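You operate a simulated robot arm through the tools that you are given. There is no shell and no other tool. Be economical: measure what you need, move in short steps, check, and stop when the job is done.

The job below is to be done with a simulated two-armed robot. You get a single attempt, and the scene is never put back.

Task
Pick up the mandrel from the top of the dispatch bench with one hand, pass it to the other hand and put it on the top of the grey cabinet. Set down upright: mandrel.

The check looks at the end state, three seconds after you hand in, the way a careful person would. Anything else that was tipped, shoved, dropped, spilled or broken makes it a failure.

Robot
Two 7-joint arms with two-finger parallel grippers on one trunk, on a base that drives. Base frame: it is fixed to the floor where the robot stands at the start and does not move with it; the origin is under the middle of the robot, x ahead of it, y to its left, z up. Lengths are in mm, angles in rad, forces in N, time in s.
The left shoulder is at the start at [50, 165, 1030], the right one opposite. With the tool pointing down near the work surface each hand reaches from about 200 to 680 mm from the robot's upright axis, wherever it stands, measured 20 degrees to its own side. Places, roughly: top of the grey cabinet (18x116 cm) [-3120, -1560, 900]. Payload 3.91 kg a hand.
The TCP of each hand is the grasp point between the finger pads, 30 mm short of the fingertips. In the tool frame z runs along the fingers and y along their closing line. Largest opening 110 mm; finger width 20, thickness 10; the body of the gripper, 48 by 112 mm, starts 55 mm behind the TCP.
Orientation is that of the tool frame in the base frame, as [roll, pitch, yaw] about the fixed x, y, z axes, in that order (R = Rz(yaw) Ry(pitch) Rx(roll)). With the fingers straight down and closing along the base's y, the tool's x points along the base's -x, its y along +y and its z along -z.

Tools
- The arms move only by the tool move_arm. It takes "left_moves", "right_moves" or both (then of equal length, played together; a hand with none holds still); each is a list of rows, each an object of numbers (a shift or turn left out is 0, a gripper value left out holds the last): "wx", "wy", "wz": the turn, a rotation vector about the tool's x, y, z in degrees; "dx", "dy", "dz": the shift along the tool's x, y, z in mm; "fingers": the finger opening in mm, from 0 to 110. In form: [{"wx": .., "wy": .., "wz": .., "dx": .., "dy": .., "dz": .., "fingers": ..}, ...]. A call has 1 to 20 rows; each row shifts and turns the commanded pose from where the row before left it, along the tool's axes as they then stand. Rows are played at 5 a second. More than 50 mm and 0.15 rad between two rows, or a gripper value outside its range, and nothing of the call is played. Where a pose cannot be reached the arm comes as near as it can. A force on the tool above 40 N (or 10 N above the force at the start of the call, whichever is more), or a blocked arm, ends the call early, and 0.2 s more pass. The fingers move at their own pace (about 45 mm/s each) and stop on an object; they squeeze with about 32 N. The grip force told is the motor's: it shows also when the fingers shut on nothing. Time passes only in rows, and 0.2 s behind the last, so rows that do not move let the fingers close. It gives the time, the measured TCP pose, the force on the tool (base axes), the opening and the grip force at its end, in the units of the frame above (readings bear some noise), with the torque about the TCP (base axes, N m) and any sound that the robot's microphone picked up, and new pictures: "views" is both (left out), scene, wrist or none (wrist: the cameras of the hands that moved).
- Cameras (640 x 400 px; columns grow to the right, rows downward): "scene" is now at [121.6, -13.6, 1240.5]; the picture's right is [-0.13, -0.99, 0.00], its down [-0.19, 0.02, -0.98] and it looks along [0.97, -0.12, -0.19] (base axes); focal length 296 px, centre (320, 200). "left" rides on the left gripper at [72, -17, -103] in its tool frame; the picture's right is [0.23, 0.97, 0.00], its down [-0.76, 0.18, -0.62] and it looks along [-0.61, 0.14, 0.78] (tool axes); focal length 222 px, centre (320, 200). "right" rides on the right gripper at [72, 17, -103] in its tool frame; the picture's right is [-0.23, 0.97, 0.00], its down [-0.76, -0.18, -0.62] and it looks along [-0.61, -0.14, 0.78] (tool axes); focal length 222 px, centre (320, 200). There is no depth. A picture from a camera that has moved, and an enlarged one, comes with that camera's place and axes in the base frame and with its lens.
- move_column(by): slides the trunk up (or, below 0, down) by that many mm; the arms and the scene camera ride with it, the base frame stays. It gives what a move gives, with no picture.
- base_move(legs): drives the robot by 1 to 6 legs, each [ahead, left, turn to the left] in mm, mm and rad, along the robot's own axes; the way and the turn of a leg run together, so that a leg with both is an arc; at most 1500 mm and 3.142 rad a leg. The arms and the cameras ride along, it lands a little off, and it stops where it bumps. It gives what a move gives, and a new picture of the scene camera.
- turn_head(pan, tilt): turns the head with the scene camera to pan (to the left, within 1.396 rad either way) and tilt (down, from -0.506 to 1.204), counted from straight ahead of the robot. It gives what a move gives, and a new picture of the scene camera.
- inspect(camera, box): a new picture of the part [left, top, right, bottom] of that camera's present view, enlarged. The clock stands still meanwhile.
- close_job(): hands the job in; it is judged then, once.

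Go step by step. Nothing tells you exact positions but the pictures and the camera data: compare them with the known pose of the tool, close in by small moves and look again before you grip or let go. The budget is 120 turns and 260 pictures, counting those below and the enlarged ones. Unless the task says otherwise, let go and move clear before handing in, and close with one line.

The tools are called by a JSON object that holds its "fn" and its "kwargs". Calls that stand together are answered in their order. move_arm: Moves the arms, as the interface text tells. Its arguments: {"type":"object","properties":{"left_moves":{"type":"array"},"right_moves":{"type":"array"},"views":{"type":"string","enum":["both","scene","wrist","none"]}},"required":[]} The other tools are called the same way: move_column (by) slides the trunk up or down; base_move (legs) drives the base; turn_head (pan, tilt) turns the head that bears the scene camera; inspect (camera, box) takes an enlarged picture of a part of a camera's view; close_job () hands the job in.

At the start:

```text
time_s: 0.0
left_tcp_pos: [392.5, 141.2, 1101.6]
left_orientation: [3.14, 0.0, 3.141]
left_force: [0.5, -0.5, -0.1]
left_ft_torque: [-0.01, -0.01, -0.02]
left_gripper_width: 110.1
left_finger_force: 0.1
right_tcp_pos: [355.4, -217.9, 1157.4]
right_orientation: [-3.141, 0.0, 3.141]
right_force: [-1.2, -0.5, 0.4]
right_ft_torque: [0.01, 0.01, 0.03]
right_gripper_width: 109.8
right_finger_force: 0.0
trunk travel left (down, up): [-250.0, 253.0]
robot x, y, heading: [-4.0, -0.9, -0.006]
head pan, tilt: [-0.127, 0.19]
```

scene: 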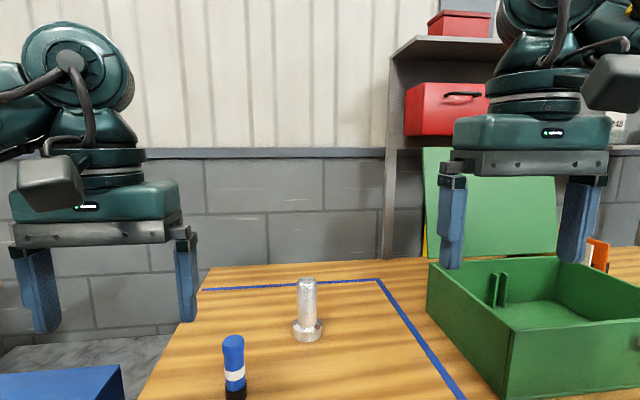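
right: 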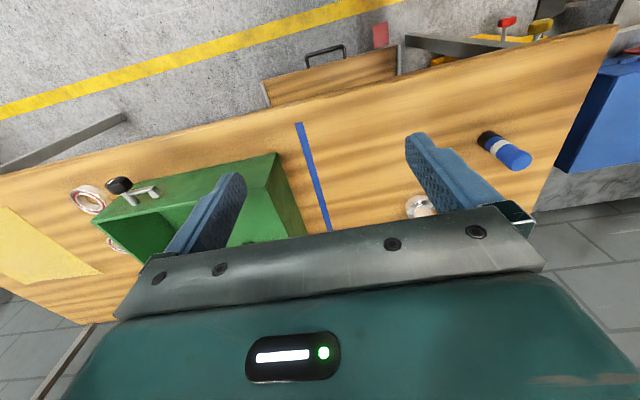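
left: 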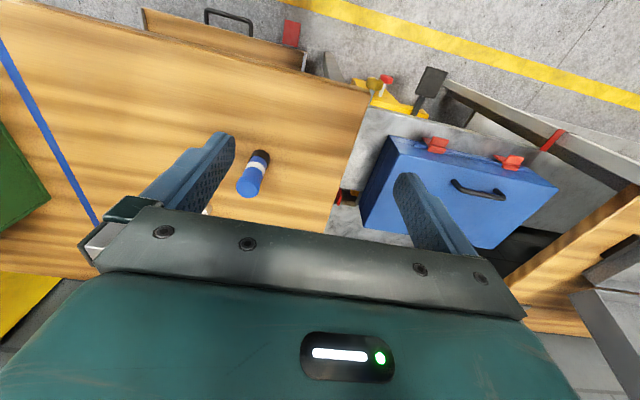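

The mandrel looks like the silver flanged cylinder, standing at about [650, -54] on a bench at z of about 860. I'll take enlarged views to check this.

{"fn": "inspect", "kwargs": {"camera": "scene", "box": [200, 250, 440, 400]}}

{"fn": "inspect", "kwargs": {"camera": "right", "box": [320, 100, 560, 250]}}

```text
2.67 times, centred on (320, 325) of scene
camera zoom: at [121.6, -13.6, 1240.5], right [-0.13, -0.99, 0.0], down [-0.19, 0.02, -0.98], along [0.97, -0.12, -0.19], focal length 788 px, centre (320, -133)
```

zoom: 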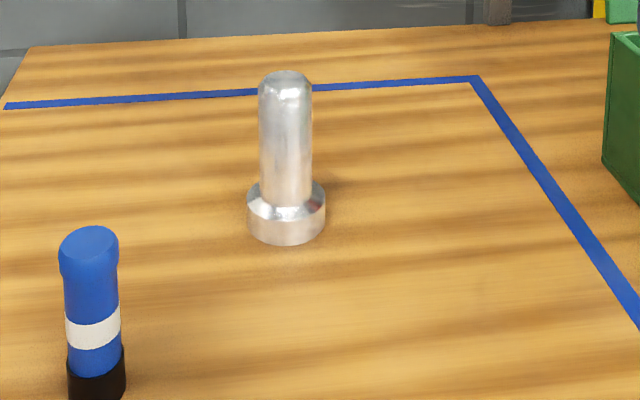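

```text
2.67 times, centred on (440, 175) of right
camera zoom: at [282.1, -202.0, 1260.8], right [0.23, 0.97, 0.0], down [0.76, -0.18, 0.62], along [0.61, -0.14, -0.78], focal length 592 px, centre (0, 267)
```

zoom: 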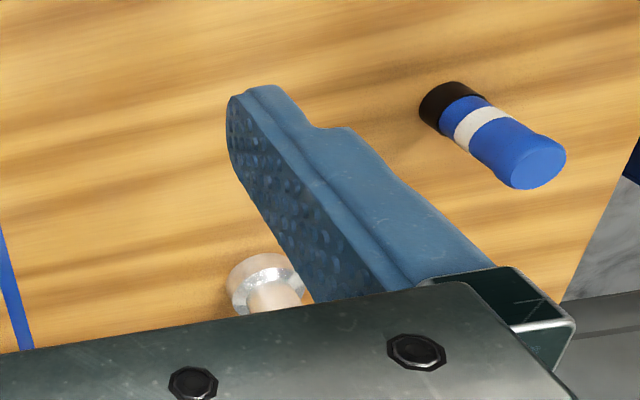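

The two views put the mandrel axis near [649, -54], with the bench at z of about 866. The mandrel is about 110 tall, with a shaft 38 mm wide and a flange 58 mm wide. I'll bring the right hand over it, well above the top, and look again.

{"fn": "move_arm", "kwargs": {"right_moves": [{"dx": -36, "dy": 20, "dz": 7}, {"dx": -36, "dy": 20, "dz": 7}, {"dx": -36, "dy": 20, "dz": 7}, {"dx": -36, "dy": 20, "dz": 7}, {"dx": -36, "dy": 20, "dz": 7}, {"dx": -36, "dy": 20, "dz": 7}, {"dx": -36, "dy": 20, "dz": 7}, {"dx": -36, "dy": 20, "dz": 7}, {}]}}

```text
time_s: 2.0
left_tcp_pos: [392.9, 140.2, 1103.0]
left_orientation: [3.141, 0.0, -3.141]
left_force: [-0.7, 0.6, 0.4]
left_ft_torque: [-0.01, -0.01, 0.02]
left_gripper_width: 109.9
left_finger_force: 0.1
right_tcp_pos: [581.9, -82.5, 1097.7]
right_orientation: [-3.141, -0.001, -3.141]
right_force: [-0.4, -0.6, -0.4]
right_ft_torque: [0.02, 0.02, 0.0]
right_gripper_width: 109.8
right_finger_force: 0.0
right hand out of reach, approached as far as the arm can: row 7, 8
trunk travel left (down, up): [-250.0, 253.0]
robot x, y, heading: [-0.0, 2.3, -0.001]
head pan, tilt: [-0.127, 0.19]
camera scene: at [121.6, -13.9, 1240.5], right [-0.13, -0.99, 0.0], down [-0.19, 0.02, -0.98], along [0.97, -0.12, -0.19], focal length 296 px, centre (320, 200)
camera right: at [510.0, -65.7, 1200.5], right [0.23, 0.97, 0.0], down [0.76, -0.18, 0.62], along [0.61, -0.14, -0.78], focal length 222 px, centre (320, 200)
```

scene: 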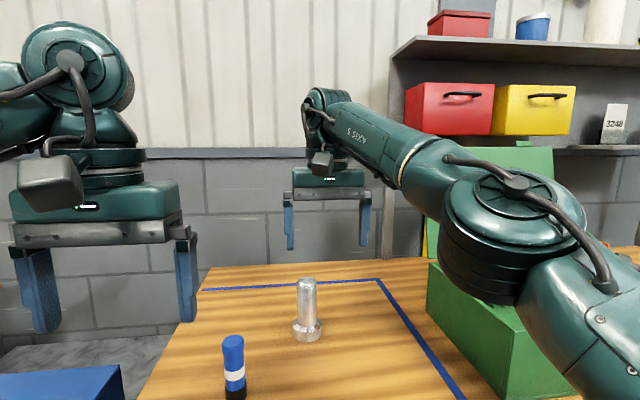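
right: 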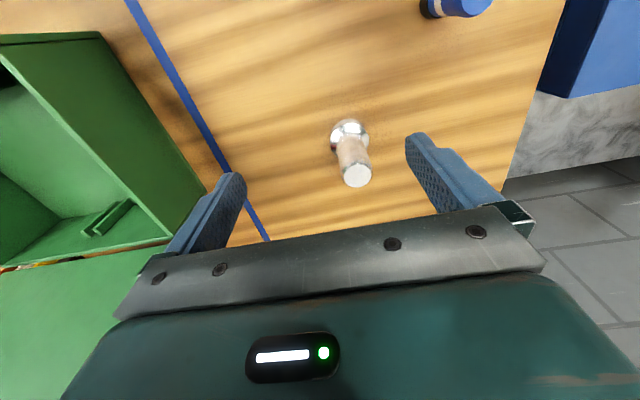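

The right arm falls short on this bearing, since the mandrel is at about [652, -53]. I'll turn the robot 0.3 rad left so the mandrel lies about 20° to its right.

{"fn": "base_move", "kwargs": {"legs": [[0, 0, 0.3]]}}

```text
time_s: 3.4
left_tcp_pos: [332.3, 250.8, 1100.8]
left_orientation: [3.141, 0.001, -2.843]
left_force: [0.6, 0.1, 0.1]
left_ft_torque: [0.03, 0.01, 0.02]
left_gripper_width: 109.8
left_finger_force: 0.0
right_tcp_pos: [580.3, 94.5, 1098.2]
right_orientation: [3.141, 0.001, -2.842]
right_force: [-1.1, 0.4, -0.3]
right_ft_torque: [0.01, 0.01, -0.03]
right_gripper_width: 110.1
right_finger_force: 0.1
trunk travel left (down, up): [-250.0, 253.0]
robot x, y, heading: [-2.4, 0.2, 0.298]
head pan, tilt: [-0.127, 0.19]
camera scene: at [119.5, 23.1, 1240.5], right [0.17, -0.98, 0.0], down [-0.19, -0.03, -0.98], along [0.97, 0.17, -0.19], focal length 296 px, centre (320, 200)
```

scene: 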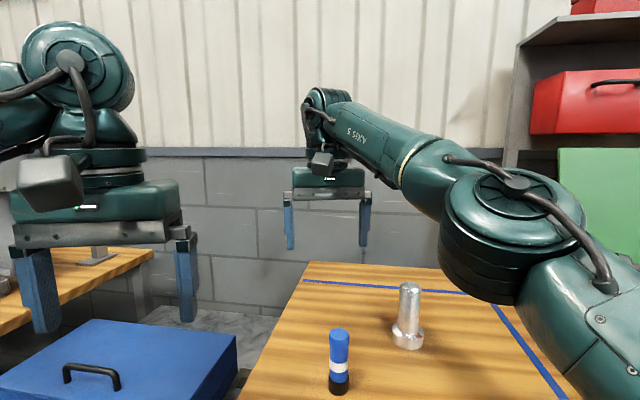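

Turned as planned. Next I'll shift the right hand to above [652, -53].

{"fn": "move_arm", "kwargs": {"right_moves": [{"dx": -6, "dy": -40, "dz": 8}, {"dx": -6, "dy": -40, "dz": 8}, {"dx": -7, "dy": -41, "dz": 8}, {"dx": -7, "dy": -41, "dz": 8}, {}]}}

```text
time_s: 4.6
left_tcp_pos: [332.7, 250.3, 1101.9]
left_orientation: [3.141, 0.002, -2.842]
left_force: [0.3, 0.3, 1.2]
left_ft_torque: [0.0, 0.04, 0.0]
left_gripper_width: 110.2
left_finger_force: 0.1
right_tcp_pos: [652.5, -54.5, 1066.3]
right_orientation: [3.141, 0.001, -2.84]
right_force: [0.0, -0.1, 0.1]
right_ft_torque: [0.01, 0.01, 0.01]
right_gripper_width: 109.8
right_finger_force: 0.0
trunk travel left (down, up): [-250.0, 253.0]
robot x, y, heading: [-2.4, -0.3, 0.299]
head pan, tilt: [-0.127, 0.19]
camera scene: at [119.5, 23.0, 1240.5], right [0.17, -0.98, 0.0], down [-0.19, -0.03, -0.98], along [0.97, 0.17, -0.19], focal length 296 px, centre (320, 200)
camera right: at [578.2, -59.1, 1169.2], right [-0.07, 1.0, 0.0], down [0.78, 0.06, 0.62], along [0.62, 0.05, -0.78], focal length 222 px, centre (320, 200)
```

scene: 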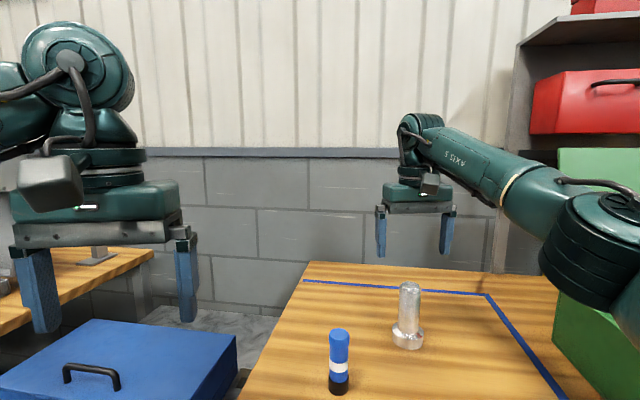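
right: 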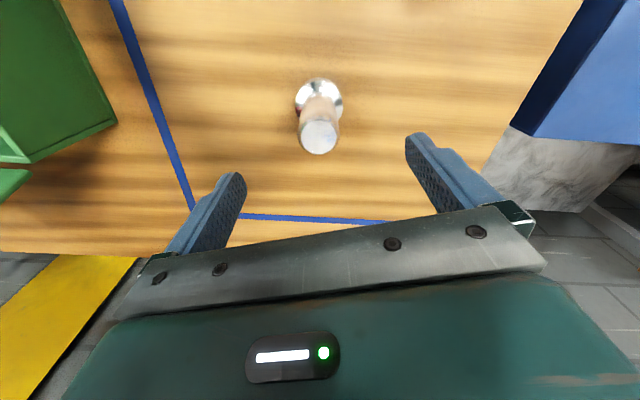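

The mandrel axis reads about [656, -53]. I'll correct by a few millimetres and come down so the open fingers straddle just the top, then check.

{"fn": "move_arm", "kwargs": {"right_moves": [{"dx": -4, "dz": 20}, {"dz": 20}, {"dz": 20}, {"dz": 15}, {}]}}

{"fn": "inspect", "kwargs": {"camera": "scene", "box": [340, 200, 500, 360]}}

```text
time_s: 5.8
left_tcp_pos: [333.1, 250.3, 1102.1]
left_orientation: [-3.141, -0.001, -2.841]
left_force: [0.4, 0.0, -0.3]
left_ft_torque: [-0.02, 0.02, 0.01]
left_gripper_width: 110.2
left_finger_force: 0.0
right_tcp_pos: [657.0, -51.8, 991.9]
right_orientation: [3.141, 0.001, -2.844]
right_force: [-0.2, 0.2, 0.2]
right_ft_torque: [-0.01, -0.01, 0.02]
right_gripper_width: 110.0
right_finger_force: 0.0
trunk travel left (down, up): [-250.0, 253.0]
robot x, y, heading: [2.2, 1.9, 0.302]
head pan, tilt: [-0.127, 0.19]
camera scene: at [119.6, 22.9, 1240.5], right [0.17, -0.98, 0.0], down [-0.19, -0.03, -0.98], along [0.97, 0.17, -0.19], focal length 296 px, centre (320, 200)
camera right: at [583.6, -57.6, 1094.5], right [-0.07, 1.0, 0.0], down [0.78, 0.06, 0.62], along [0.62, 0.04, -0.78], focal length 222 px, centre (320, 200)
```

scene: 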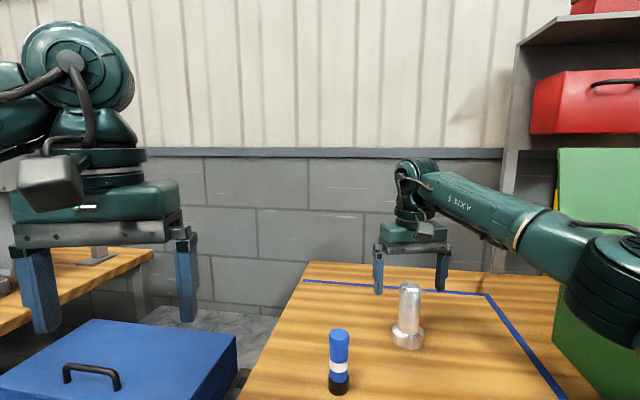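
right: 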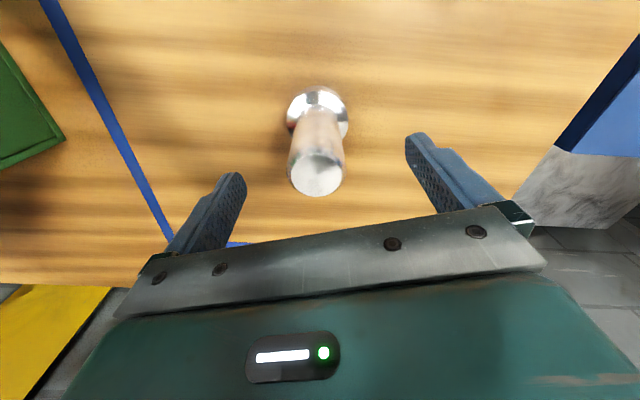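

```text
2.50 times, centred on (420, 280) of scene
camera zoom: at [119.6, 22.9, 1240.5], right [0.17, -0.98, 0.0], down [-0.19, -0.03, -0.98], along [0.97, 0.17, -0.19], focal length 739 px, centre (70, 0)
```

zoom: 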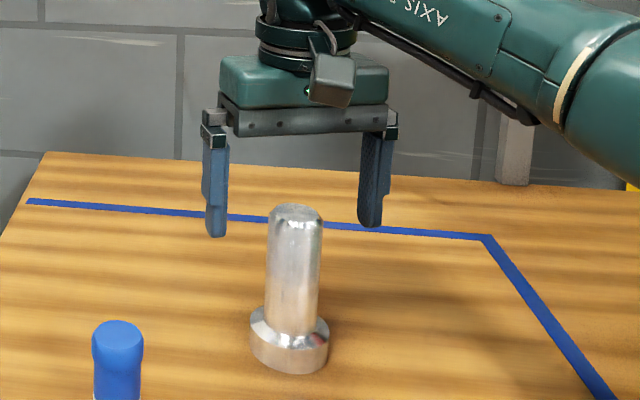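

The view agrees: the axis is at about [658, -55] and the top at z of about 975. I'll nudge across, come down to TCP z of about 967, which leaves the lower shaft free for the other hand, and close.

{"fn": "move_arm", "kwargs": {"right_moves": [{"dy": -3, "dx": -1, "dz": 12}, {"dz": 13}, {}, {"fingers": 20}, {"fingers": 20}, {"fingers": 20}, {"fingers": 20}, {"fingers": 20}, {"fingers": 20}]}}

{"fn": "inspect", "kwargs": {"camera": "scene", "box": [340, 200, 500, 360]}}

```text
time_s: 7.8
left_tcp_pos: [332.9, 250.5, 1101.8]
left_orientation: [-3.141, -0.001, -2.841]
left_force: [0.2, -0.7, -0.7]
left_ft_torque: [-0.02, 0.03, -0.01]
left_gripper_width: 110.1
left_finger_force: 0.0
right_tcp_pos: [659.9, -54.9, 966.3]
right_orientation: [-3.14, 0.0, -2.842]
right_force: [-0.7, 0.7, -0.2]
right_ft_torque: [-0.04, -0.01, 0.02]
right_gripper_width: 39.4
right_finger_force: 32.6
trunk travel left (down, up): [-250.0, 253.0]
robot x, y, heading: [1.0, 1.8, 0.298]
head pan, tilt: [-0.127, 0.19]
camera scene: at [119.6, 23.0, 1240.5], right [0.17, -0.98, 0.0], down [-0.19, -0.03, -0.98], along [0.97, 0.17, -0.19], focal length 296 px, centre (320, 200)
camera right: at [585.1, -60.1, 1068.9], right [-0.07, 1.0, 0.0], down [0.78, 0.06, 0.62], along [0.62, 0.04, -0.78], focal length 222 px, centre (320, 200)
```

scene: 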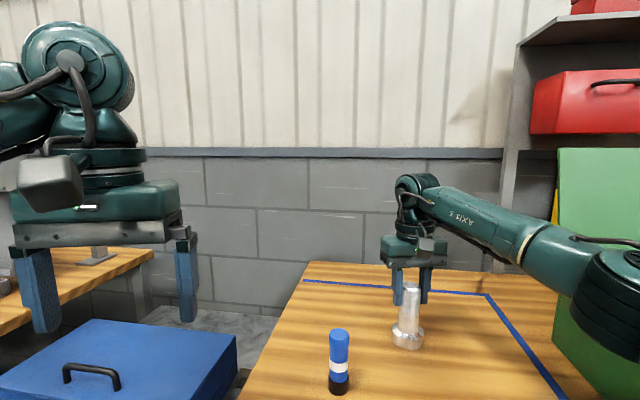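
right: 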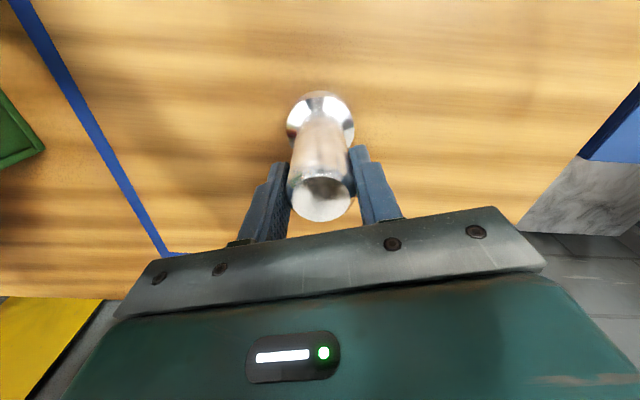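

```text
2.50 times, centred on (420, 280) of scene
camera zoom: at [119.6, 23.0, 1240.5], right [0.17, -0.98, 0.0], down [-0.19, -0.03, -0.98], along [0.97, 0.17, -0.19], focal length 739 px, centre (70, 0)
```

zoom: 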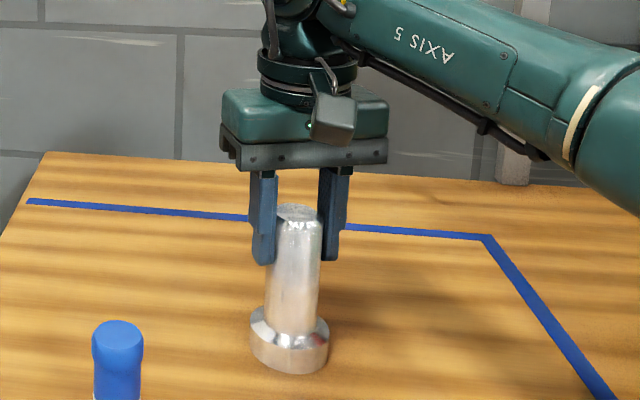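

The grip holds at 39.4 mm and the mandrel is between the pads. I'll lift it straight up.

{"fn": "move_arm", "kwargs": {"right_moves": [{"dz": -10}, {"dz": -20}, {"dz": -30}, {"dz": -30}, {"dz": -30}, {}]}}

```text
time_s: 9.2
left_tcp_pos: [333.2, 251.3, 1103.3]
left_orientation: [-3.139, 0.0, -2.841]
left_force: [0.8, 0.3, 0.2]
left_ft_torque: [0.0, 0.02, -0.01]
left_gripper_width: 110.0
left_finger_force: 0.0
right_tcp_pos: [654.1, -57.8, 1083.7]
right_orientation: [3.141, 0.003, -2.841]
right_force: [0.3, 0.1, 0.0]
right_ft_torque: [-0.03, -0.01, -0.01]
right_gripper_width: 19.8
right_finger_force: 0.0
right hand out of reach, approached as far as the arm can: row 5
trunk travel left (down, up): [-250.0, 253.0]
robot x, y, heading: [-1.8, 2.3, 0.302]
head pan, tilt: [-0.127, 0.19]
camera scene: at [119.6, 23.0, 1240.5], right [0.17, -0.98, 0.0], down [-0.19, -0.03, -0.98], along [0.97, 0.17, -0.19], focal length 296 px, centre (320, 200)
camera right: at [580.2, -62.3, 1186.9], right [-0.07, 1.0, 0.0], down [0.78, 0.06, 0.62], along [0.62, 0.04, -0.78], focal length 222 px, centre (320, 200)
```

scene: 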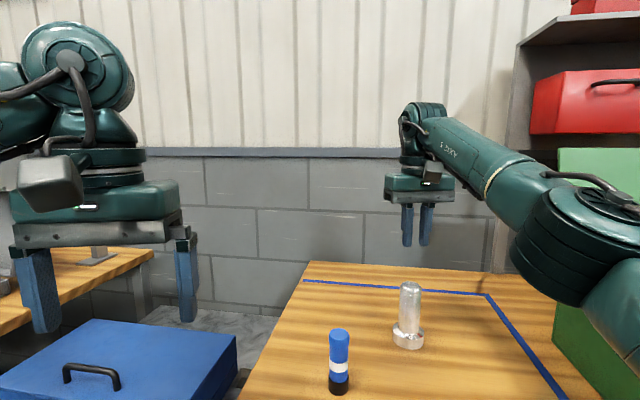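
right: 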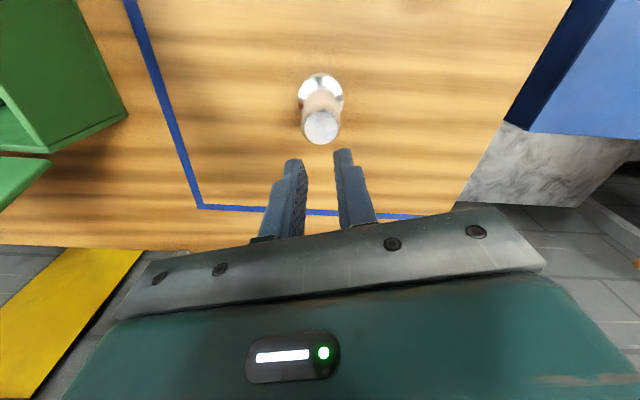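

The fingers came up shut at 20 mm, so the mandrel slipped out. It still stands upright at the same spot, [659, -55]. It is heavy or slick and I held it too near the top, so I'll reopen, straddle it again, grip deeper and test with a small lift.

{"fn": "move_arm", "kwargs": {"right_moves": [{"fingers": 110}, {"fingers": 110}, {"fingers": 110}, {"fingers": 110}, {"dx": -6, "dz": 20, "fingers": 110}, {"dz": 30}, {"dz": 30}, {}]}}

```text
time_s: 11.0
left_tcp_pos: [331.6, 250.8, 1102.5]
left_orientation: [3.141, 0.0, -2.84]
left_force: [0.4, 0.1, 0.0]
left_ft_torque: [-0.01, 0.02, 0.01]
left_gripper_width: 110.3
left_finger_force: 0.1
right_tcp_pos: [660.0, -54.0, 1004.1]
right_orientation: [-3.141, -0.001, -2.84]
right_force: [-1.2, 0.2, -0.5]
right_ft_torque: [-0.03, 0.02, -0.01]
right_gripper_width: 109.7
right_finger_force: 0.1
trunk travel left (down, up): [-250.0, 253.0]
robot x, y, heading: [5.3, 2.3, 0.299]
head pan, tilt: [-0.127, 0.19]
camera scene: at [119.5, 23.0, 1240.5], right [0.17, -0.98, 0.0], down [-0.19, -0.03, -0.98], along [0.97, 0.17, -0.19], focal length 296 px, centre (320, 200)
camera right: at [587.0, -59.2, 1106.9], right [-0.07, 1.0, 0.0], down [0.78, 0.05, 0.62], along [0.62, 0.04, -0.78], focal length 222 px, centre (320, 200)
```

scene: 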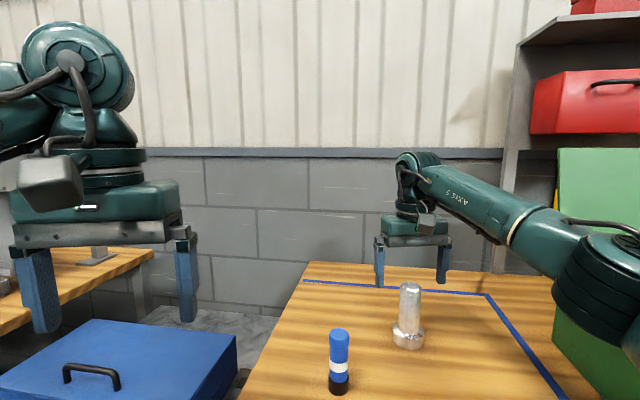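
right: 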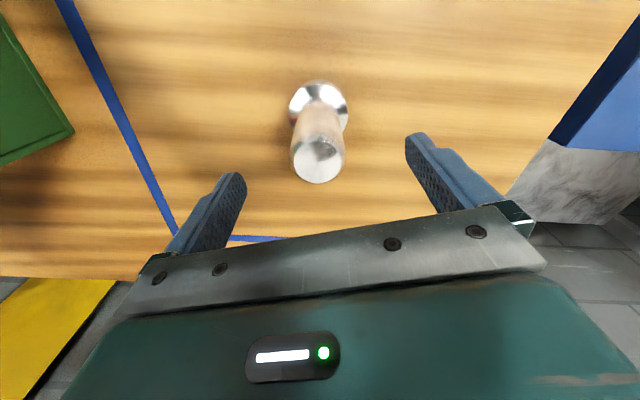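

The hand is centred. I'll go down to TCP z of about 938, close, and lift 5 mm slowly while reading the force.

{"fn": "move_arm", "kwargs": {"right_moves": [{"dz": 22}, {"dz": 22}, {"dz": 22}, {}, {"fingers": 0}, {}, {}, {}, {}, {}, {}, {"dz": -2}, {"dz": -2}, {"dz": -2}, {}, {}]}}

{"fn": "inspect", "kwargs": {"camera": "scene", "box": [340, 200, 500, 360]}}

```text
time_s: 14.4
left_tcp_pos: [332.8, 249.2, 1103.4]
left_orientation: [3.142, 0.0, -2.842]
left_force: [-1.0, 0.4, -0.1]
left_ft_torque: [0.03, 0.0, 0.03]
left_gripper_width: 110.2
left_finger_force: 0.0
right_tcp_pos: [660.9, -53.6, 942.4]
right_orientation: [-3.141, 0.001, -2.84]
right_force: [0.1, -0.9, -4.1]
right_ft_torque: [0.0, 0.02, -0.02]
right_gripper_width: 39.5
right_finger_force: 32.4
trunk travel left (down, up): [-250.0, 253.0]
robot x, y, heading: [-2.7, -2.6, 0.302]
head pan, tilt: [-0.127, 0.19]
camera scene: at [119.9, 22.9, 1240.5], right [0.17, -0.98, 0.0], down [-0.19, -0.03, -0.98], along [0.97, 0.17, -0.19], focal length 296 px, centre (320, 200)
camera right: at [587.2, -59.3, 1046.3], right [-0.07, 1.0, 0.0], down [0.78, 0.06, 0.62], along [0.62, 0.04, -0.78], focal length 222 px, centre (320, 200)
```

scene: 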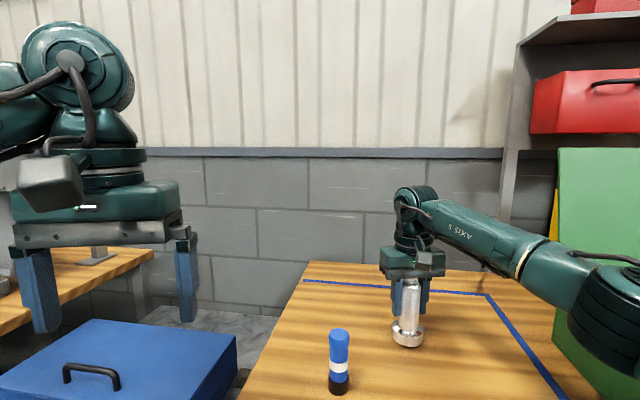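
right: 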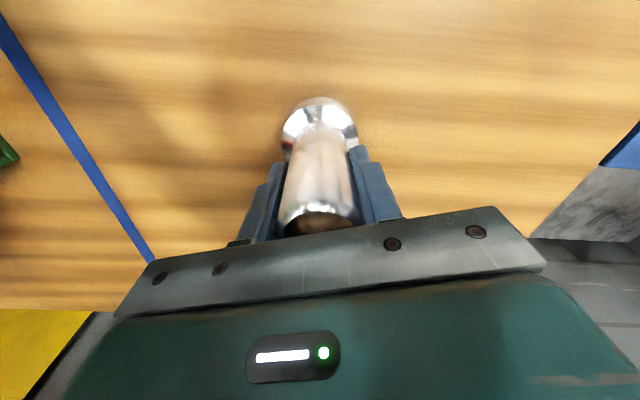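

```text
2.50 times, centred on (420, 280) of scene
camera zoom: at [119.9, 22.9, 1240.5], right [0.17, -0.98, 0.0], down [-0.19, -0.03, -0.98], along [0.97, 0.17, -0.19], focal length 739 px, centre (70, 0)
```

zoom: 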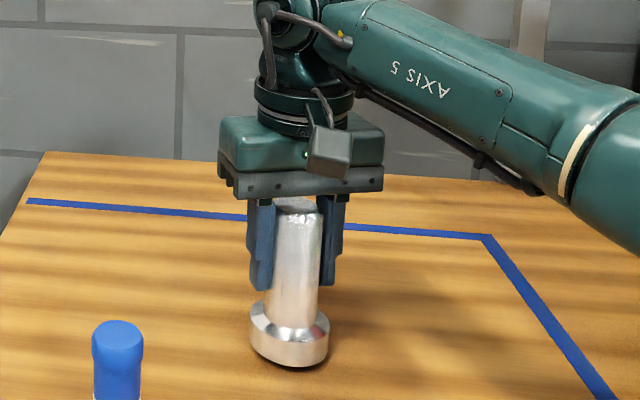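

The mandrel has lifted by a few millimetres and the force reads about 4 N down, so it weighs roughly 0.4 kg. I'll lift slowly and watch for creep.

{"fn": "move_arm", "kwargs": {"right_moves": [{"dz": -3}, {"dz": -4}, {"dz": -5}, {"dz": -5}, {"dz": -5}, {"dz": -5}, {"dz": -3}, {}, {}, {}]}}

{"fn": "inspect", "kwargs": {"camera": "scene", "box": [340, 200, 500, 360]}}

```text
time_s: 16.6
left_tcp_pos: [333.0, 250.0, 1101.4]
left_orientation: [-3.141, 0.001, -2.84]
left_force: [-0.5, 0.4, -0.4]
left_ft_torque: [-0.03, 0.02, 0.02]
left_gripper_width: 109.9
left_finger_force: 0.0
right_tcp_pos: [660.9, -53.5, 972.4]
right_orientation: [-3.141, -0.002, -2.842]
right_force: [0.2, 0.1, -3.0]
right_ft_torque: [0.0, 0.0, -0.02]
right_gripper_width: 39.3
right_finger_force: 31.8
trunk travel left (down, up): [-250.0, 253.0]
robot x, y, heading: [0.4, 1.5, 0.301]
head pan, tilt: [-0.127, 0.19]
camera scene: at [119.9, 22.9, 1240.5], right [0.17, -0.98, 0.0], down [-0.19, -0.03, -0.98], along [0.97, 0.17, -0.19], focal length 296 px, centre (320, 200)
camera right: at [586.6, -59.3, 1076.8], right [-0.07, 1.0, 0.0], down [0.78, 0.06, 0.62], along [0.62, 0.04, -0.78], focal length 222 px, centre (320, 200)
```

scene: 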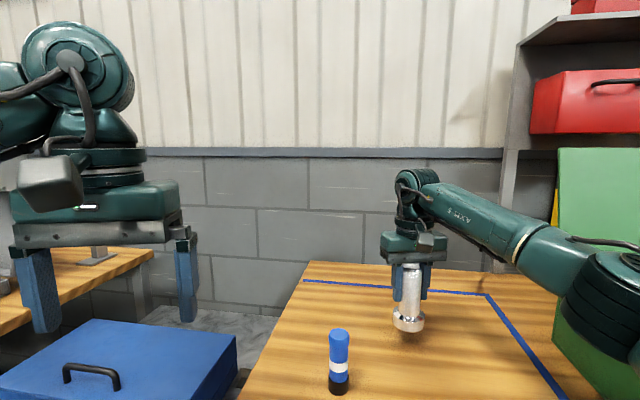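
right: 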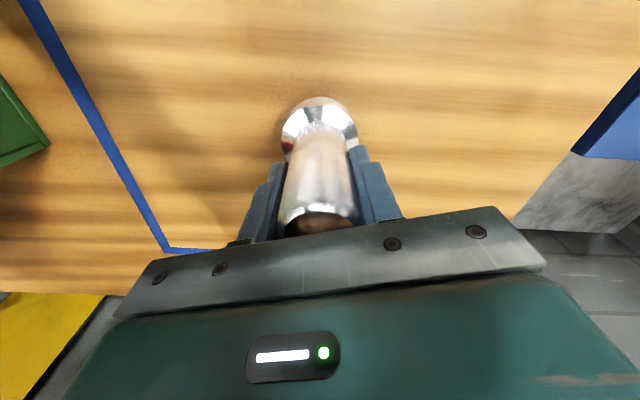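

```text
2.50 times, centred on (420, 280) of scene
camera zoom: at [119.9, 22.9, 1240.5], right [0.17, -0.98, 0.0], down [-0.19, -0.03, -0.98], along [0.97, 0.17, -0.19], focal length 739 px, centre (70, 0)
```

zoom: 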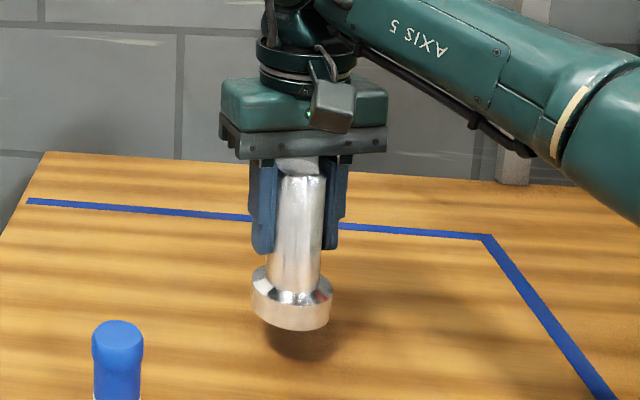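

The mandrel hangs securely and is not creeping. I'll carry it gently back to the middle in front of the robot for the hand-over, raising it to clear the bottle.

{"fn": "move_arm", "kwargs": {"right_moves": [{"dz": -6}, {"dz": -10}, {"dz": -10}, {"dz": -10}, {"dx": 6, "dy": 8, "dz": -6}, {"dx": 11, "dy": 14, "dz": -4}, {"dx": 11, "dy": 14, "dz": -4}, {"dx": 11, "dy": 14, "dz": -4}, {"dx": 11, "dy": 14, "dz": -4}, {"dx": 11, "dy": 14, "dz": -4}, {"dx": 11, "dy": 14, "dz": -4}, {"dx": 11, "dy": 14, "dz": -4}, {"dx": 11, "dy": 14, "dz": -4}, {"dx": 11, "dy": 14, "dz": -4}, {"dx": 11, "dy": 14, "dz": -4}, {"dx": 11, "dy": 14, "dz": -4}, {"dx": 11, "dy": 14, "dz": -4}, {"dx": 11, "dy": 14, "dz": -4}, {"dx": 11, "dy": 14, "dz": -4}, {"dx": 5, "dy": 6}]}}

```text
time_s: 20.8
left_tcp_pos: [333.6, 250.6, 1101.7]
left_orientation: [-3.141, 0.002, -2.843]
left_force: [0.0, -0.3, -0.8]
left_ft_torque: [0.0, 0.0, 0.01]
left_gripper_width: 110.2
left_finger_force: 0.0
right_tcp_pos: [440.1, 96.8, 1072.1]
right_orientation: [-3.141, 0.0, -2.842]
right_force: [0.8, -0.4, -4.0]
right_ft_torque: [-0.03, -0.01, 0.01]
right_gripper_width: 39.4
right_finger_force: 31.6
trunk travel left (down, up): [-250.0, 253.0]
robot x, y, heading: [3.8, 2.1, 0.306]
head pan, tilt: [-0.127, 0.19]
camera scene: at [119.8, 23.0, 1240.5], right [0.17, -0.98, 0.0], down [-0.19, -0.03, -0.98], along [0.97, 0.17, -0.19], focal length 296 px, centre (320, 200)
camera right: at [366.3, 91.7, 1175.0], right [-0.07, 1.0, 0.0], down [0.78, 0.06, 0.62], along [0.62, 0.04, -0.78], focal length 222 px, centre (320, 200)
```

scene: 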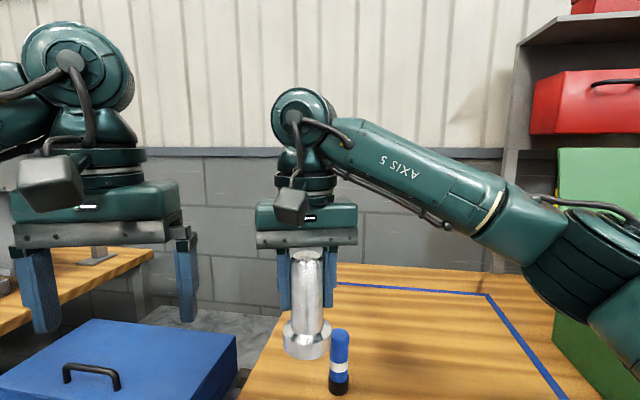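
right: 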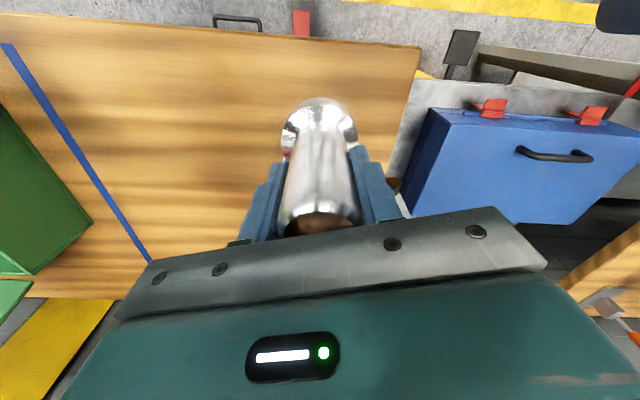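

The hand-over spot is set: the right TCP is at about [449, -37, 1072] in the robot's own frame. I'll move the left hand outward and turn it to point sideways to the right, camera up, so it can cross-grip the shaft.

{"fn": "move_arm", "kwargs": {"left_moves": [{"dy": 30}, {"dy": 30}, {"wx": 4.62, "wy": 4.62, "wz": -4.62}, {"wx": 4.62, "wy": 4.62, "wz": -4.62}, {"wx": 4.62, "wy": 4.62, "wz": -4.62}, {"wx": 4.62, "wy": 4.62, "wz": -4.62}, {"wx": 4.62, "wy": 4.62, "wz": -4.62}, {"wx": 4.62, "wy": 4.62, "wz": -4.62}, {"wx": 4.62, "wy": 4.62, "wz": -4.62}, {"wx": 4.62, "wy": 4.62, "wz": -4.62}, {"wx": 4.62, "wy": 4.62, "wz": -4.62}, {"wx": 4.62, "wy": 4.62, "wz": -4.62}, {"wx": 4.62, "wy": 4.62, "wz": -4.62}, {"wx": 4.62, "wy": 4.62, "wz": -4.62}, {"wx": 4.62, "wy": 4.62, "wz": -4.62}, {"wx": 4.62, "wy": 4.62, "wz": -4.62}, {"wx": 4.62, "wy": 4.62, "wz": -4.62}, {}]}}

```text
time_s: 24.6
left_tcp_pos: [314.4, 307.2, 1101.1]
left_orientation: [0.614, -1.568, 1.258]
left_force: [0.5, -0.1, -0.5]
left_ft_torque: [0.01, 0.04, -0.01]
left_gripper_width: 109.9
left_finger_force: 0.1
right_tcp_pos: [441.4, 96.8, 1072.2]
right_orientation: [3.14, 0.0, -2.84]
right_force: [0.0, -0.4, -3.1]
right_ft_torque: [0.0, -0.03, -0.01]
right_gripper_width: 39.5
right_finger_force: 31.8
trunk travel left (down, up): [-250.0, 253.0]
robot x, y, heading: [-5.2, -1.7, 0.302]
head pan, tilt: [-0.127, 0.19]
camera scene: at [119.8, 23.0, 1240.5], right [0.17, -0.98, 0.0], down [-0.19, -0.03, -0.98], along [0.97, 0.17, -0.19], focal length 296 px, centre (320, 200)
camera left: at [300.3, 411.8, 1174.2], right [-0.93, -0.29, 0.23], down [-0.36, 0.54, -0.76], along [0.1, -0.79, -0.61], focal length 222 px, centre (320, 200)
```

scene: 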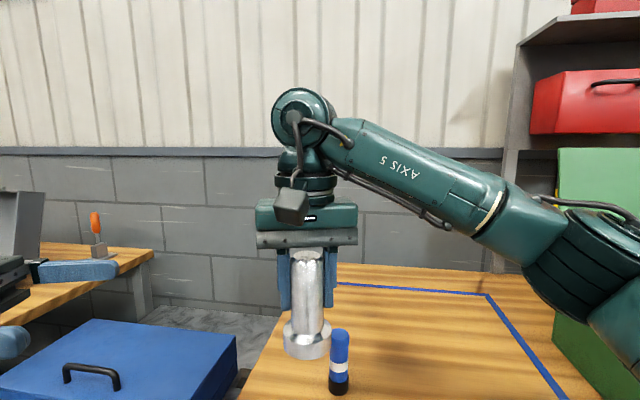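
left: 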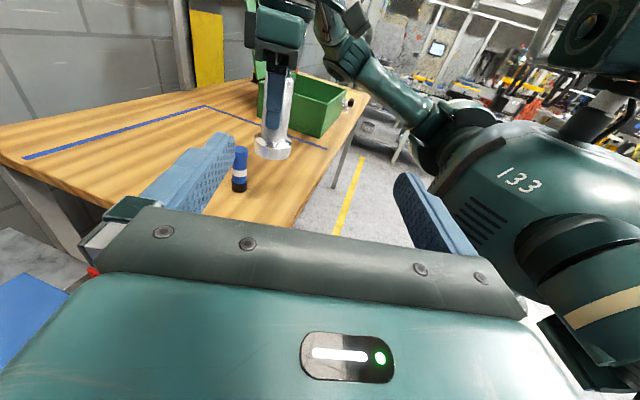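

The left hand now points right with its camera up. I'll line it up with the lower shaft (z of about 1053, matching fore-aft) and approach part way.

{"fn": "move_arm", "kwargs": {"left_moves": [{"dy": -20, "dx": -16}, {"dy": -20, "dx": -16}, {"dy": -19, "dx": -16}, {"dz": 30}, {"dz": 30}, {"dz": 30}, {"dz": 25}, {"dz": 20}, {}]}}

```text
time_s: 26.6
left_tcp_pos: [411.9, 195.1, 1054.1]
left_orientation: [-2.467, -1.57, -1.943]
left_force: [0.4, 0.7, -0.8]
left_ft_torque: [0.03, 0.0, 0.0]
left_gripper_width: 109.8
left_finger_force: 0.1
right_tcp_pos: [441.6, 96.4, 1071.2]
right_orientation: [3.141, 0.0, -2.842]
right_force: [-0.4, 0.4, -3.7]
right_ft_torque: [-0.02, -0.01, -0.01]
right_gripper_width: 39.5
right_finger_force: 31.8
trunk travel left (down, up): [-250.0, 253.0]
robot x, y, heading: [1.1, 2.3, 0.302]
head pan, tilt: [-0.127, 0.19]
camera scene: at [119.8, 23.0, 1240.5], right [0.17, -0.98, 0.0], down [-0.19, -0.03, -0.98], along [0.97, 0.17, -0.19], focal length 296 px, centre (320, 200)
camera left: at [397.4, 300.3, 1126.3], right [-0.93, -0.29, 0.23], down [-0.35, 0.54, -0.76], along [0.1, -0.79, -0.61], focal length 222 px, centre (320, 200)
```

scene: 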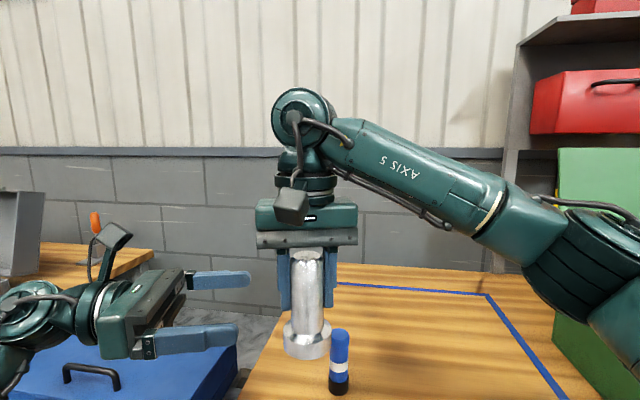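
left: 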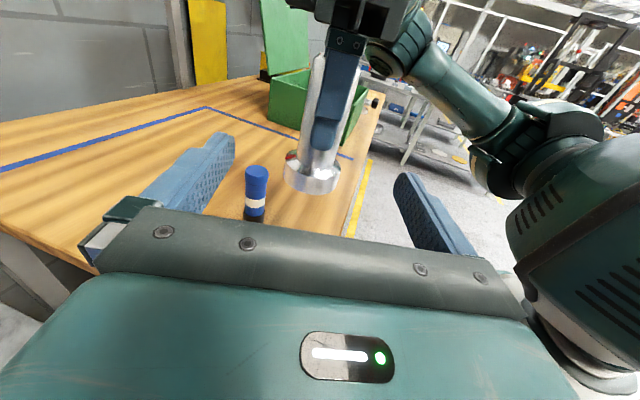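

Left and right line up to within 1 mm fore-aft, with 103 mm left to go. I'll advance slowly, with the open fingers straddling the shaft and the right hand's near finger.

{"fn": "move_arm", "kwargs": {"left_moves": [{"dz": 15}, {"dz": 15}, {"dz": 15}, {"dz": 15}, {"dz": 12}, {"dz": 10}, {"dz": 10}, {"dz": 8}, {}]}}

{"fn": "inspect", "kwargs": {"camera": "scene", "box": [200, 220, 400, 380]}}

```text
time_s: 28.6
left_tcp_pos: [441.8, 101.8, 1053.4]
left_orientation: [-2.996, -1.57, -1.414]
left_force: [0.7, -0.5, 0.4]
left_ft_torque: [0.03, 0.01, 0.0]
left_gripper_width: 110.0
left_finger_force: 0.0
right_tcp_pos: [441.1, 96.4, 1071.5]
right_orientation: [-3.141, 0.0, -2.842]
right_force: [0.0, 0.3, -3.8]
right_ft_torque: [0.0, 0.03, 0.01]
right_gripper_width: 39.3
right_finger_force: 32.0
trunk travel left (down, up): [-250.0, 253.0]
robot x, y, heading: [-3.6, 0.0, 0.298]
head pan, tilt: [-0.127, 0.19]
camera scene: at [119.8, 23.0, 1240.5], right [0.17, -0.98, 0.0], down [-0.19, -0.03, -0.98], along [0.97, 0.17, -0.19], focal length 296 px, centre (320, 200)
camera left: at [426.5, 205.4, 1126.4], right [-0.93, -0.29, 0.23], down [-0.35, 0.54, -0.76], along [0.1, -0.79, -0.61], focal length 222 px, centre (320, 200)
```

scene: 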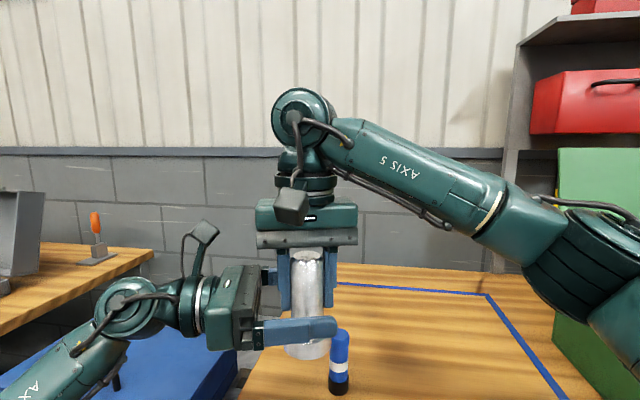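
left: 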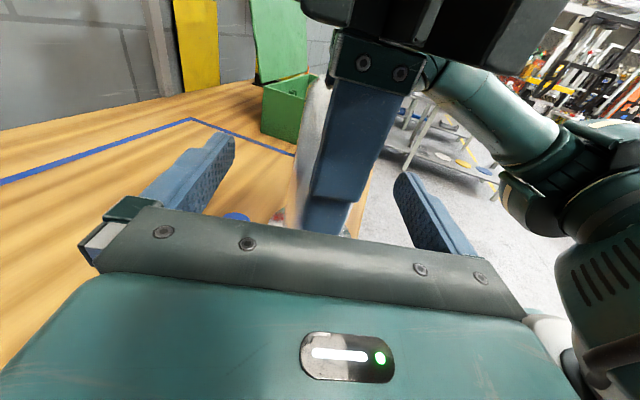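

```text
2.50 times, centred on (300, 300) of scene
camera zoom: at [119.8, 23.0, 1240.5], right [0.17, -0.98, 0.0], down [-0.19, -0.03, -0.98], along [0.97, 0.17, -0.19], focal length 739 px, centre (370, -50)
```

zoom: 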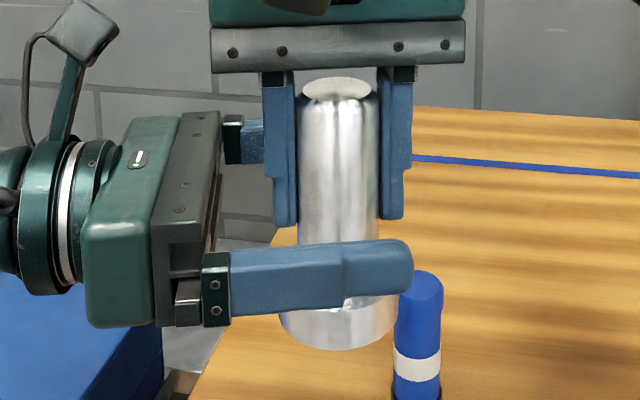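

All is clear with about 5 mm to go. I'll advance that and close the left fingers on the shaft while the right keeps holding.

{"fn": "move_arm", "kwargs": {"left_moves": [{"dz": 5}, {}, {"fingers": 60}, {}, {}, {"fingers": 0}, {}, {}, {}, {}, {}]}}

{"fn": "inspect", "kwargs": {"camera": "scene", "box": [200, 220, 400, 380]}}

```text
time_s: 31.0
left_tcp_pos: [442.5, 95.2, 1053.9]
left_orientation: [1.661, -1.571, 0.205]
left_force: [-21.8, -4.3, 0.3]
left_ft_torque: [-0.06, -0.22, -0.16]
left_gripper_width: 39.2
left_finger_force: 32.4
right_tcp_pos: [442.0, 97.2, 1071.8]
right_orientation: [-3.141, 0.002, -2.843]
right_force: [21.4, 2.7, -1.2]
right_ft_torque: [0.15, -0.19, 0.2]
right_gripper_width: 39.6
right_finger_force: 32.1
trunk travel left (down, up): [-250.0, 253.0]
robot x, y, heading: [0.3, -2.0, 0.299]
head pan, tilt: [-0.127, 0.19]
camera scene: at [119.8, 23.0, 1240.5], right [0.17, -0.98, 0.0], down [-0.19, -0.03, -0.98], along [0.97, 0.17, -0.19], focal length 296 px, centre (320, 200)
camera left: at [427.2, 199.6, 1126.8], right [-0.93, -0.28, 0.23], down [-0.35, 0.54, -0.76], along [0.09, -0.79, -0.61], focal length 222 px, centre (320, 200)
```

scene: 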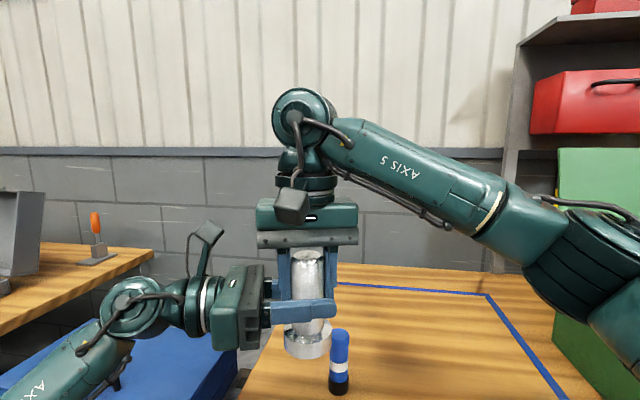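
left: 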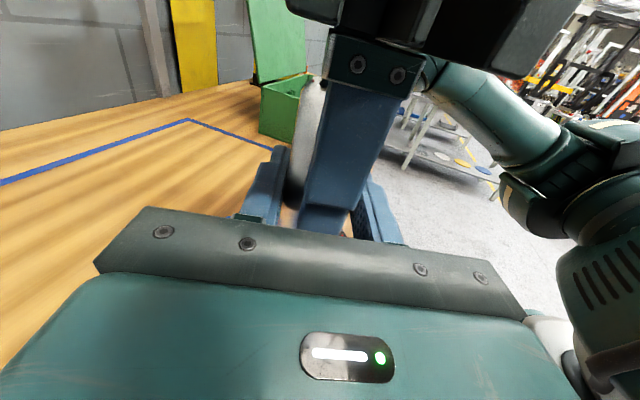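

```text
2.50 times, centred on (300, 300) of scene
camera zoom: at [119.8, 23.0, 1240.5], right [0.17, -0.98, 0.0], down [-0.19, -0.03, -0.98], along [0.97, 0.17, -0.19], focal length 739 px, centre (370, -50)
```

zoom: 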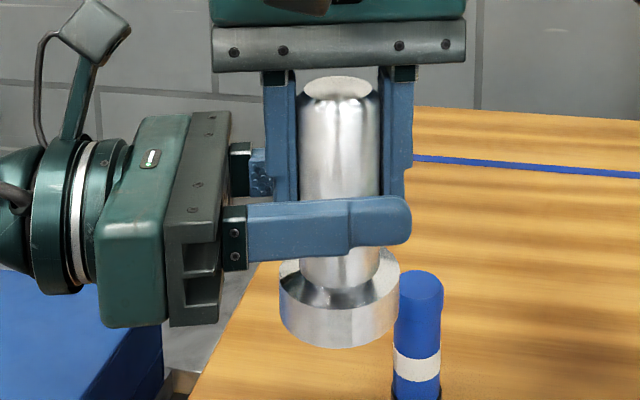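

The left fingers hold the shaft at 39.2 mm, but the two hands strain against each other by about 21 N fore-aft. I'll ease the left hand back a little before releasing the right.

{"fn": "move_arm", "kwargs": {"left_moves": [{"dy": 1}, {}], "views": "none"}}

```text
time_s: 31.6
left_tcp_pos: [440.7, 96.6, 1054.7]
left_orientation: [-0.685, -1.569, 2.557]
left_force: [-18.8, -3.4, 0.9]
left_ft_torque: [-0.14, -0.05, -0.18]
left_gripper_width: 39.3
left_finger_force: 32.0
right_tcp_pos: [440.2, 95.5, 1071.9]
right_orientation: [-3.141, 0.002, -2.845]
right_force: [18.8, 1.6, -3.0]
right_ft_torque: [0.19, -0.31, 0.22]
right_gripper_width: 39.6
right_finger_force: 31.7
trunk travel left (down, up): [-250.0, 253.0]
robot x, y, heading: [0.0, 3.4, 0.298]
head pan, tilt: [-0.127, 0.19]
```

{"fn": "move_arm", "kwargs": {"left_moves": [{"dy": 2}, {"dy": 2}, {"dy": 2}, {}], "views": "none"}}

```text
time_s: 32.6
left_tcp_pos: [439.6, 96.8, 1054.7]
left_orientation: [0.448, -1.568, 1.432]
left_force: [15.7, 2.9, 3.4]
left_ft_torque: [0.24, 0.45, -0.1]
left_gripper_width: 39.0
left_finger_force: 31.9
right_tcp_pos: [437.5, 97.4, 1071.2]
right_orientation: [-3.14, -0.004, -2.837]
right_force: [-16.7, -3.3, -5.3]
right_ft_torque: [-0.28, -0.19, 0.08]
right_gripper_width: 39.3
right_finger_force: 32.2
trunk travel left (down, up): [-250.0, 253.0]
robot x, y, heading: [4.1, 1.3, 0.304]
head pan, tilt: [-0.127, 0.19]
```

The strain reversed, so I'll go back by about half.

{"fn": "move_arm", "kwargs": {"left_moves": [{"dy": -2.7}, {}, {}], "views": "none"}}

```text
time_s: 33.4
left_tcp_pos: [439.8, 95.7, 1053.9]
left_orientation: [0.49, -1.57, 1.386]
left_force: [20.6, 7.4, 3.5]
left_ft_torque: [-0.01, 0.26, -0.2]
left_gripper_width: 38.9
left_finger_force: 32.2
right_tcp_pos: [440.4, 97.3, 1072.3]
right_orientation: [3.141, -0.003, -2.84]
right_force: [-20.2, -7.8, -5.8]
right_ft_torque: [-0.14, 0.13, 0.2]
right_gripper_width: 39.6
right_finger_force: 32.5
trunk travel left (down, up): [-250.0, 253.0]
robot x, y, heading: [-1.1, 2.3, 0.299]
head pan, tilt: [-0.127, 0.19]
```

{"fn": "move_arm", "kwargs": {"left_moves": [{}, {}, {}], "views": "none"}}

```text
time_s: 34.2
left_tcp_pos: [440.6, 96.5, 1053.4]
left_orientation: [0.847, -1.57, 1.029]
left_force: [19.9, 8.8, 4.3]
left_ft_torque: [0.07, 0.31, -0.14]
left_gripper_width: 39.3
left_finger_force: 32.6
right_tcp_pos: [440.3, 96.6, 1071.1]
right_orientation: [3.14, -0.001, -2.84]
right_force: [-20.7, -8.7, -7.6]
right_ft_torque: [-0.22, 0.07, 0.12]
right_gripper_width: 39.4
right_finger_force: 32.0
trunk travel left (down, up): [-250.0, 253.0]
robot x, y, heading: [-0.8, 1.2, 0.3]
head pan, tilt: [-0.127, 0.19]
```

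The residual strain sits at the friction limit of the right pads and will simply relax on release. I'll open the right hand only to 56 mm, because its finger sits between the shaft and the left palm, and look.

{"fn": "move_arm", "kwargs": {"right_moves": [{"fingers": 48}, {}, {"fingers": 56}, {}, {}]}}

{"fn": "inspect", "kwargs": {"camera": "scene", "box": [200, 220, 400, 380]}}

```text
time_s: 35.4
left_tcp_pos: [438.6, 94.2, 1052.5]
left_orientation: [-2.894, -1.57, -1.518]
left_force: [-0.3, -0.1, -0.8]
left_ft_torque: [0.0, -0.01, 0.0]
left_gripper_width: 39.0
left_finger_force: 32.2
right_tcp_pos: [441.7, 97.7, 1071.5]
right_orientation: [-3.141, 0.0, -2.841]
right_force: [0.3, 0.0, 0.1]
right_ft_torque: [-0.03, 0.0, 0.02]
right_gripper_width: 56.1
right_finger_force: 0.0
trunk travel left (down, up): [-250.0, 253.0]
robot x, y, heading: [0.5, 0.9, 0.304]
head pan, tilt: [-0.127, 0.19]
camera scene: at [119.8, 23.0, 1240.5], right [0.17, -0.98, 0.0], down [-0.19, -0.03, -0.98], along [0.97, 0.17, -0.19], focal length 296 px, centre (320, 200)
camera right: at [366.6, 91.5, 1174.8], right [-0.07, 1.0, 0.0], down [0.78, 0.06, 0.62], along [0.62, 0.04, -0.78], focal length 222 px, centre (320, 200)
```

scene: 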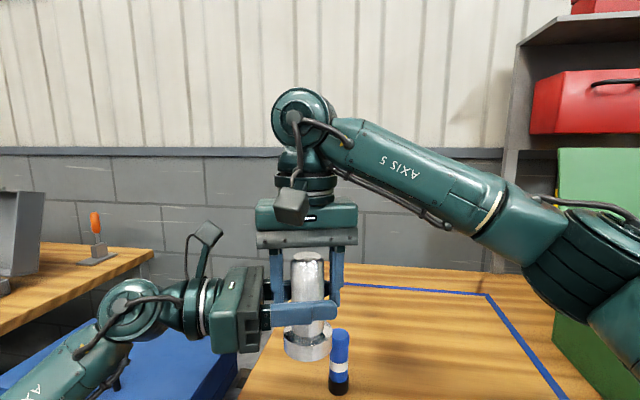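
right: 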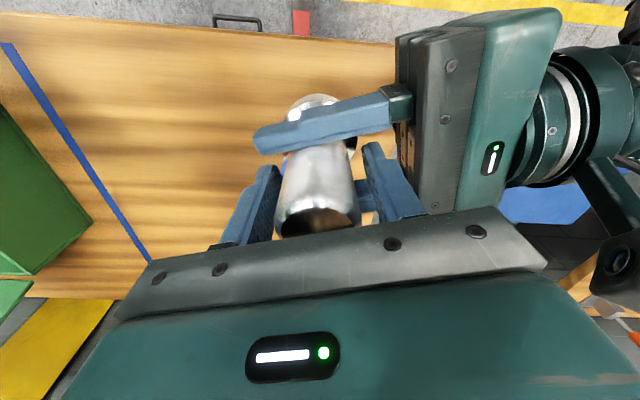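

```text
2.50 times, centred on (300, 300) of scene
camera zoom: at [119.8, 23.0, 1240.5], right [0.17, -0.98, 0.0], down [-0.19, -0.03, -0.98], along [0.97, 0.17, -0.19], focal length 739 px, centre (370, -50)
```

zoom: 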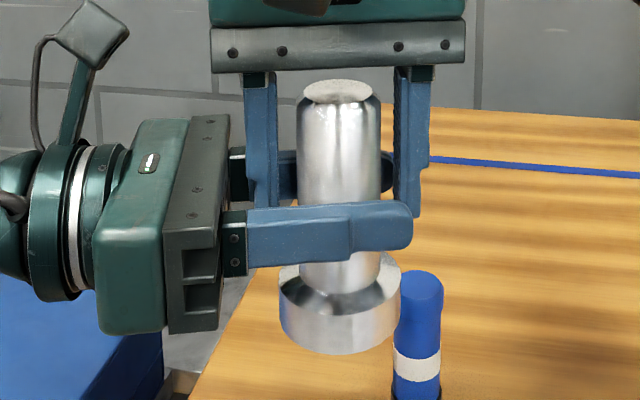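

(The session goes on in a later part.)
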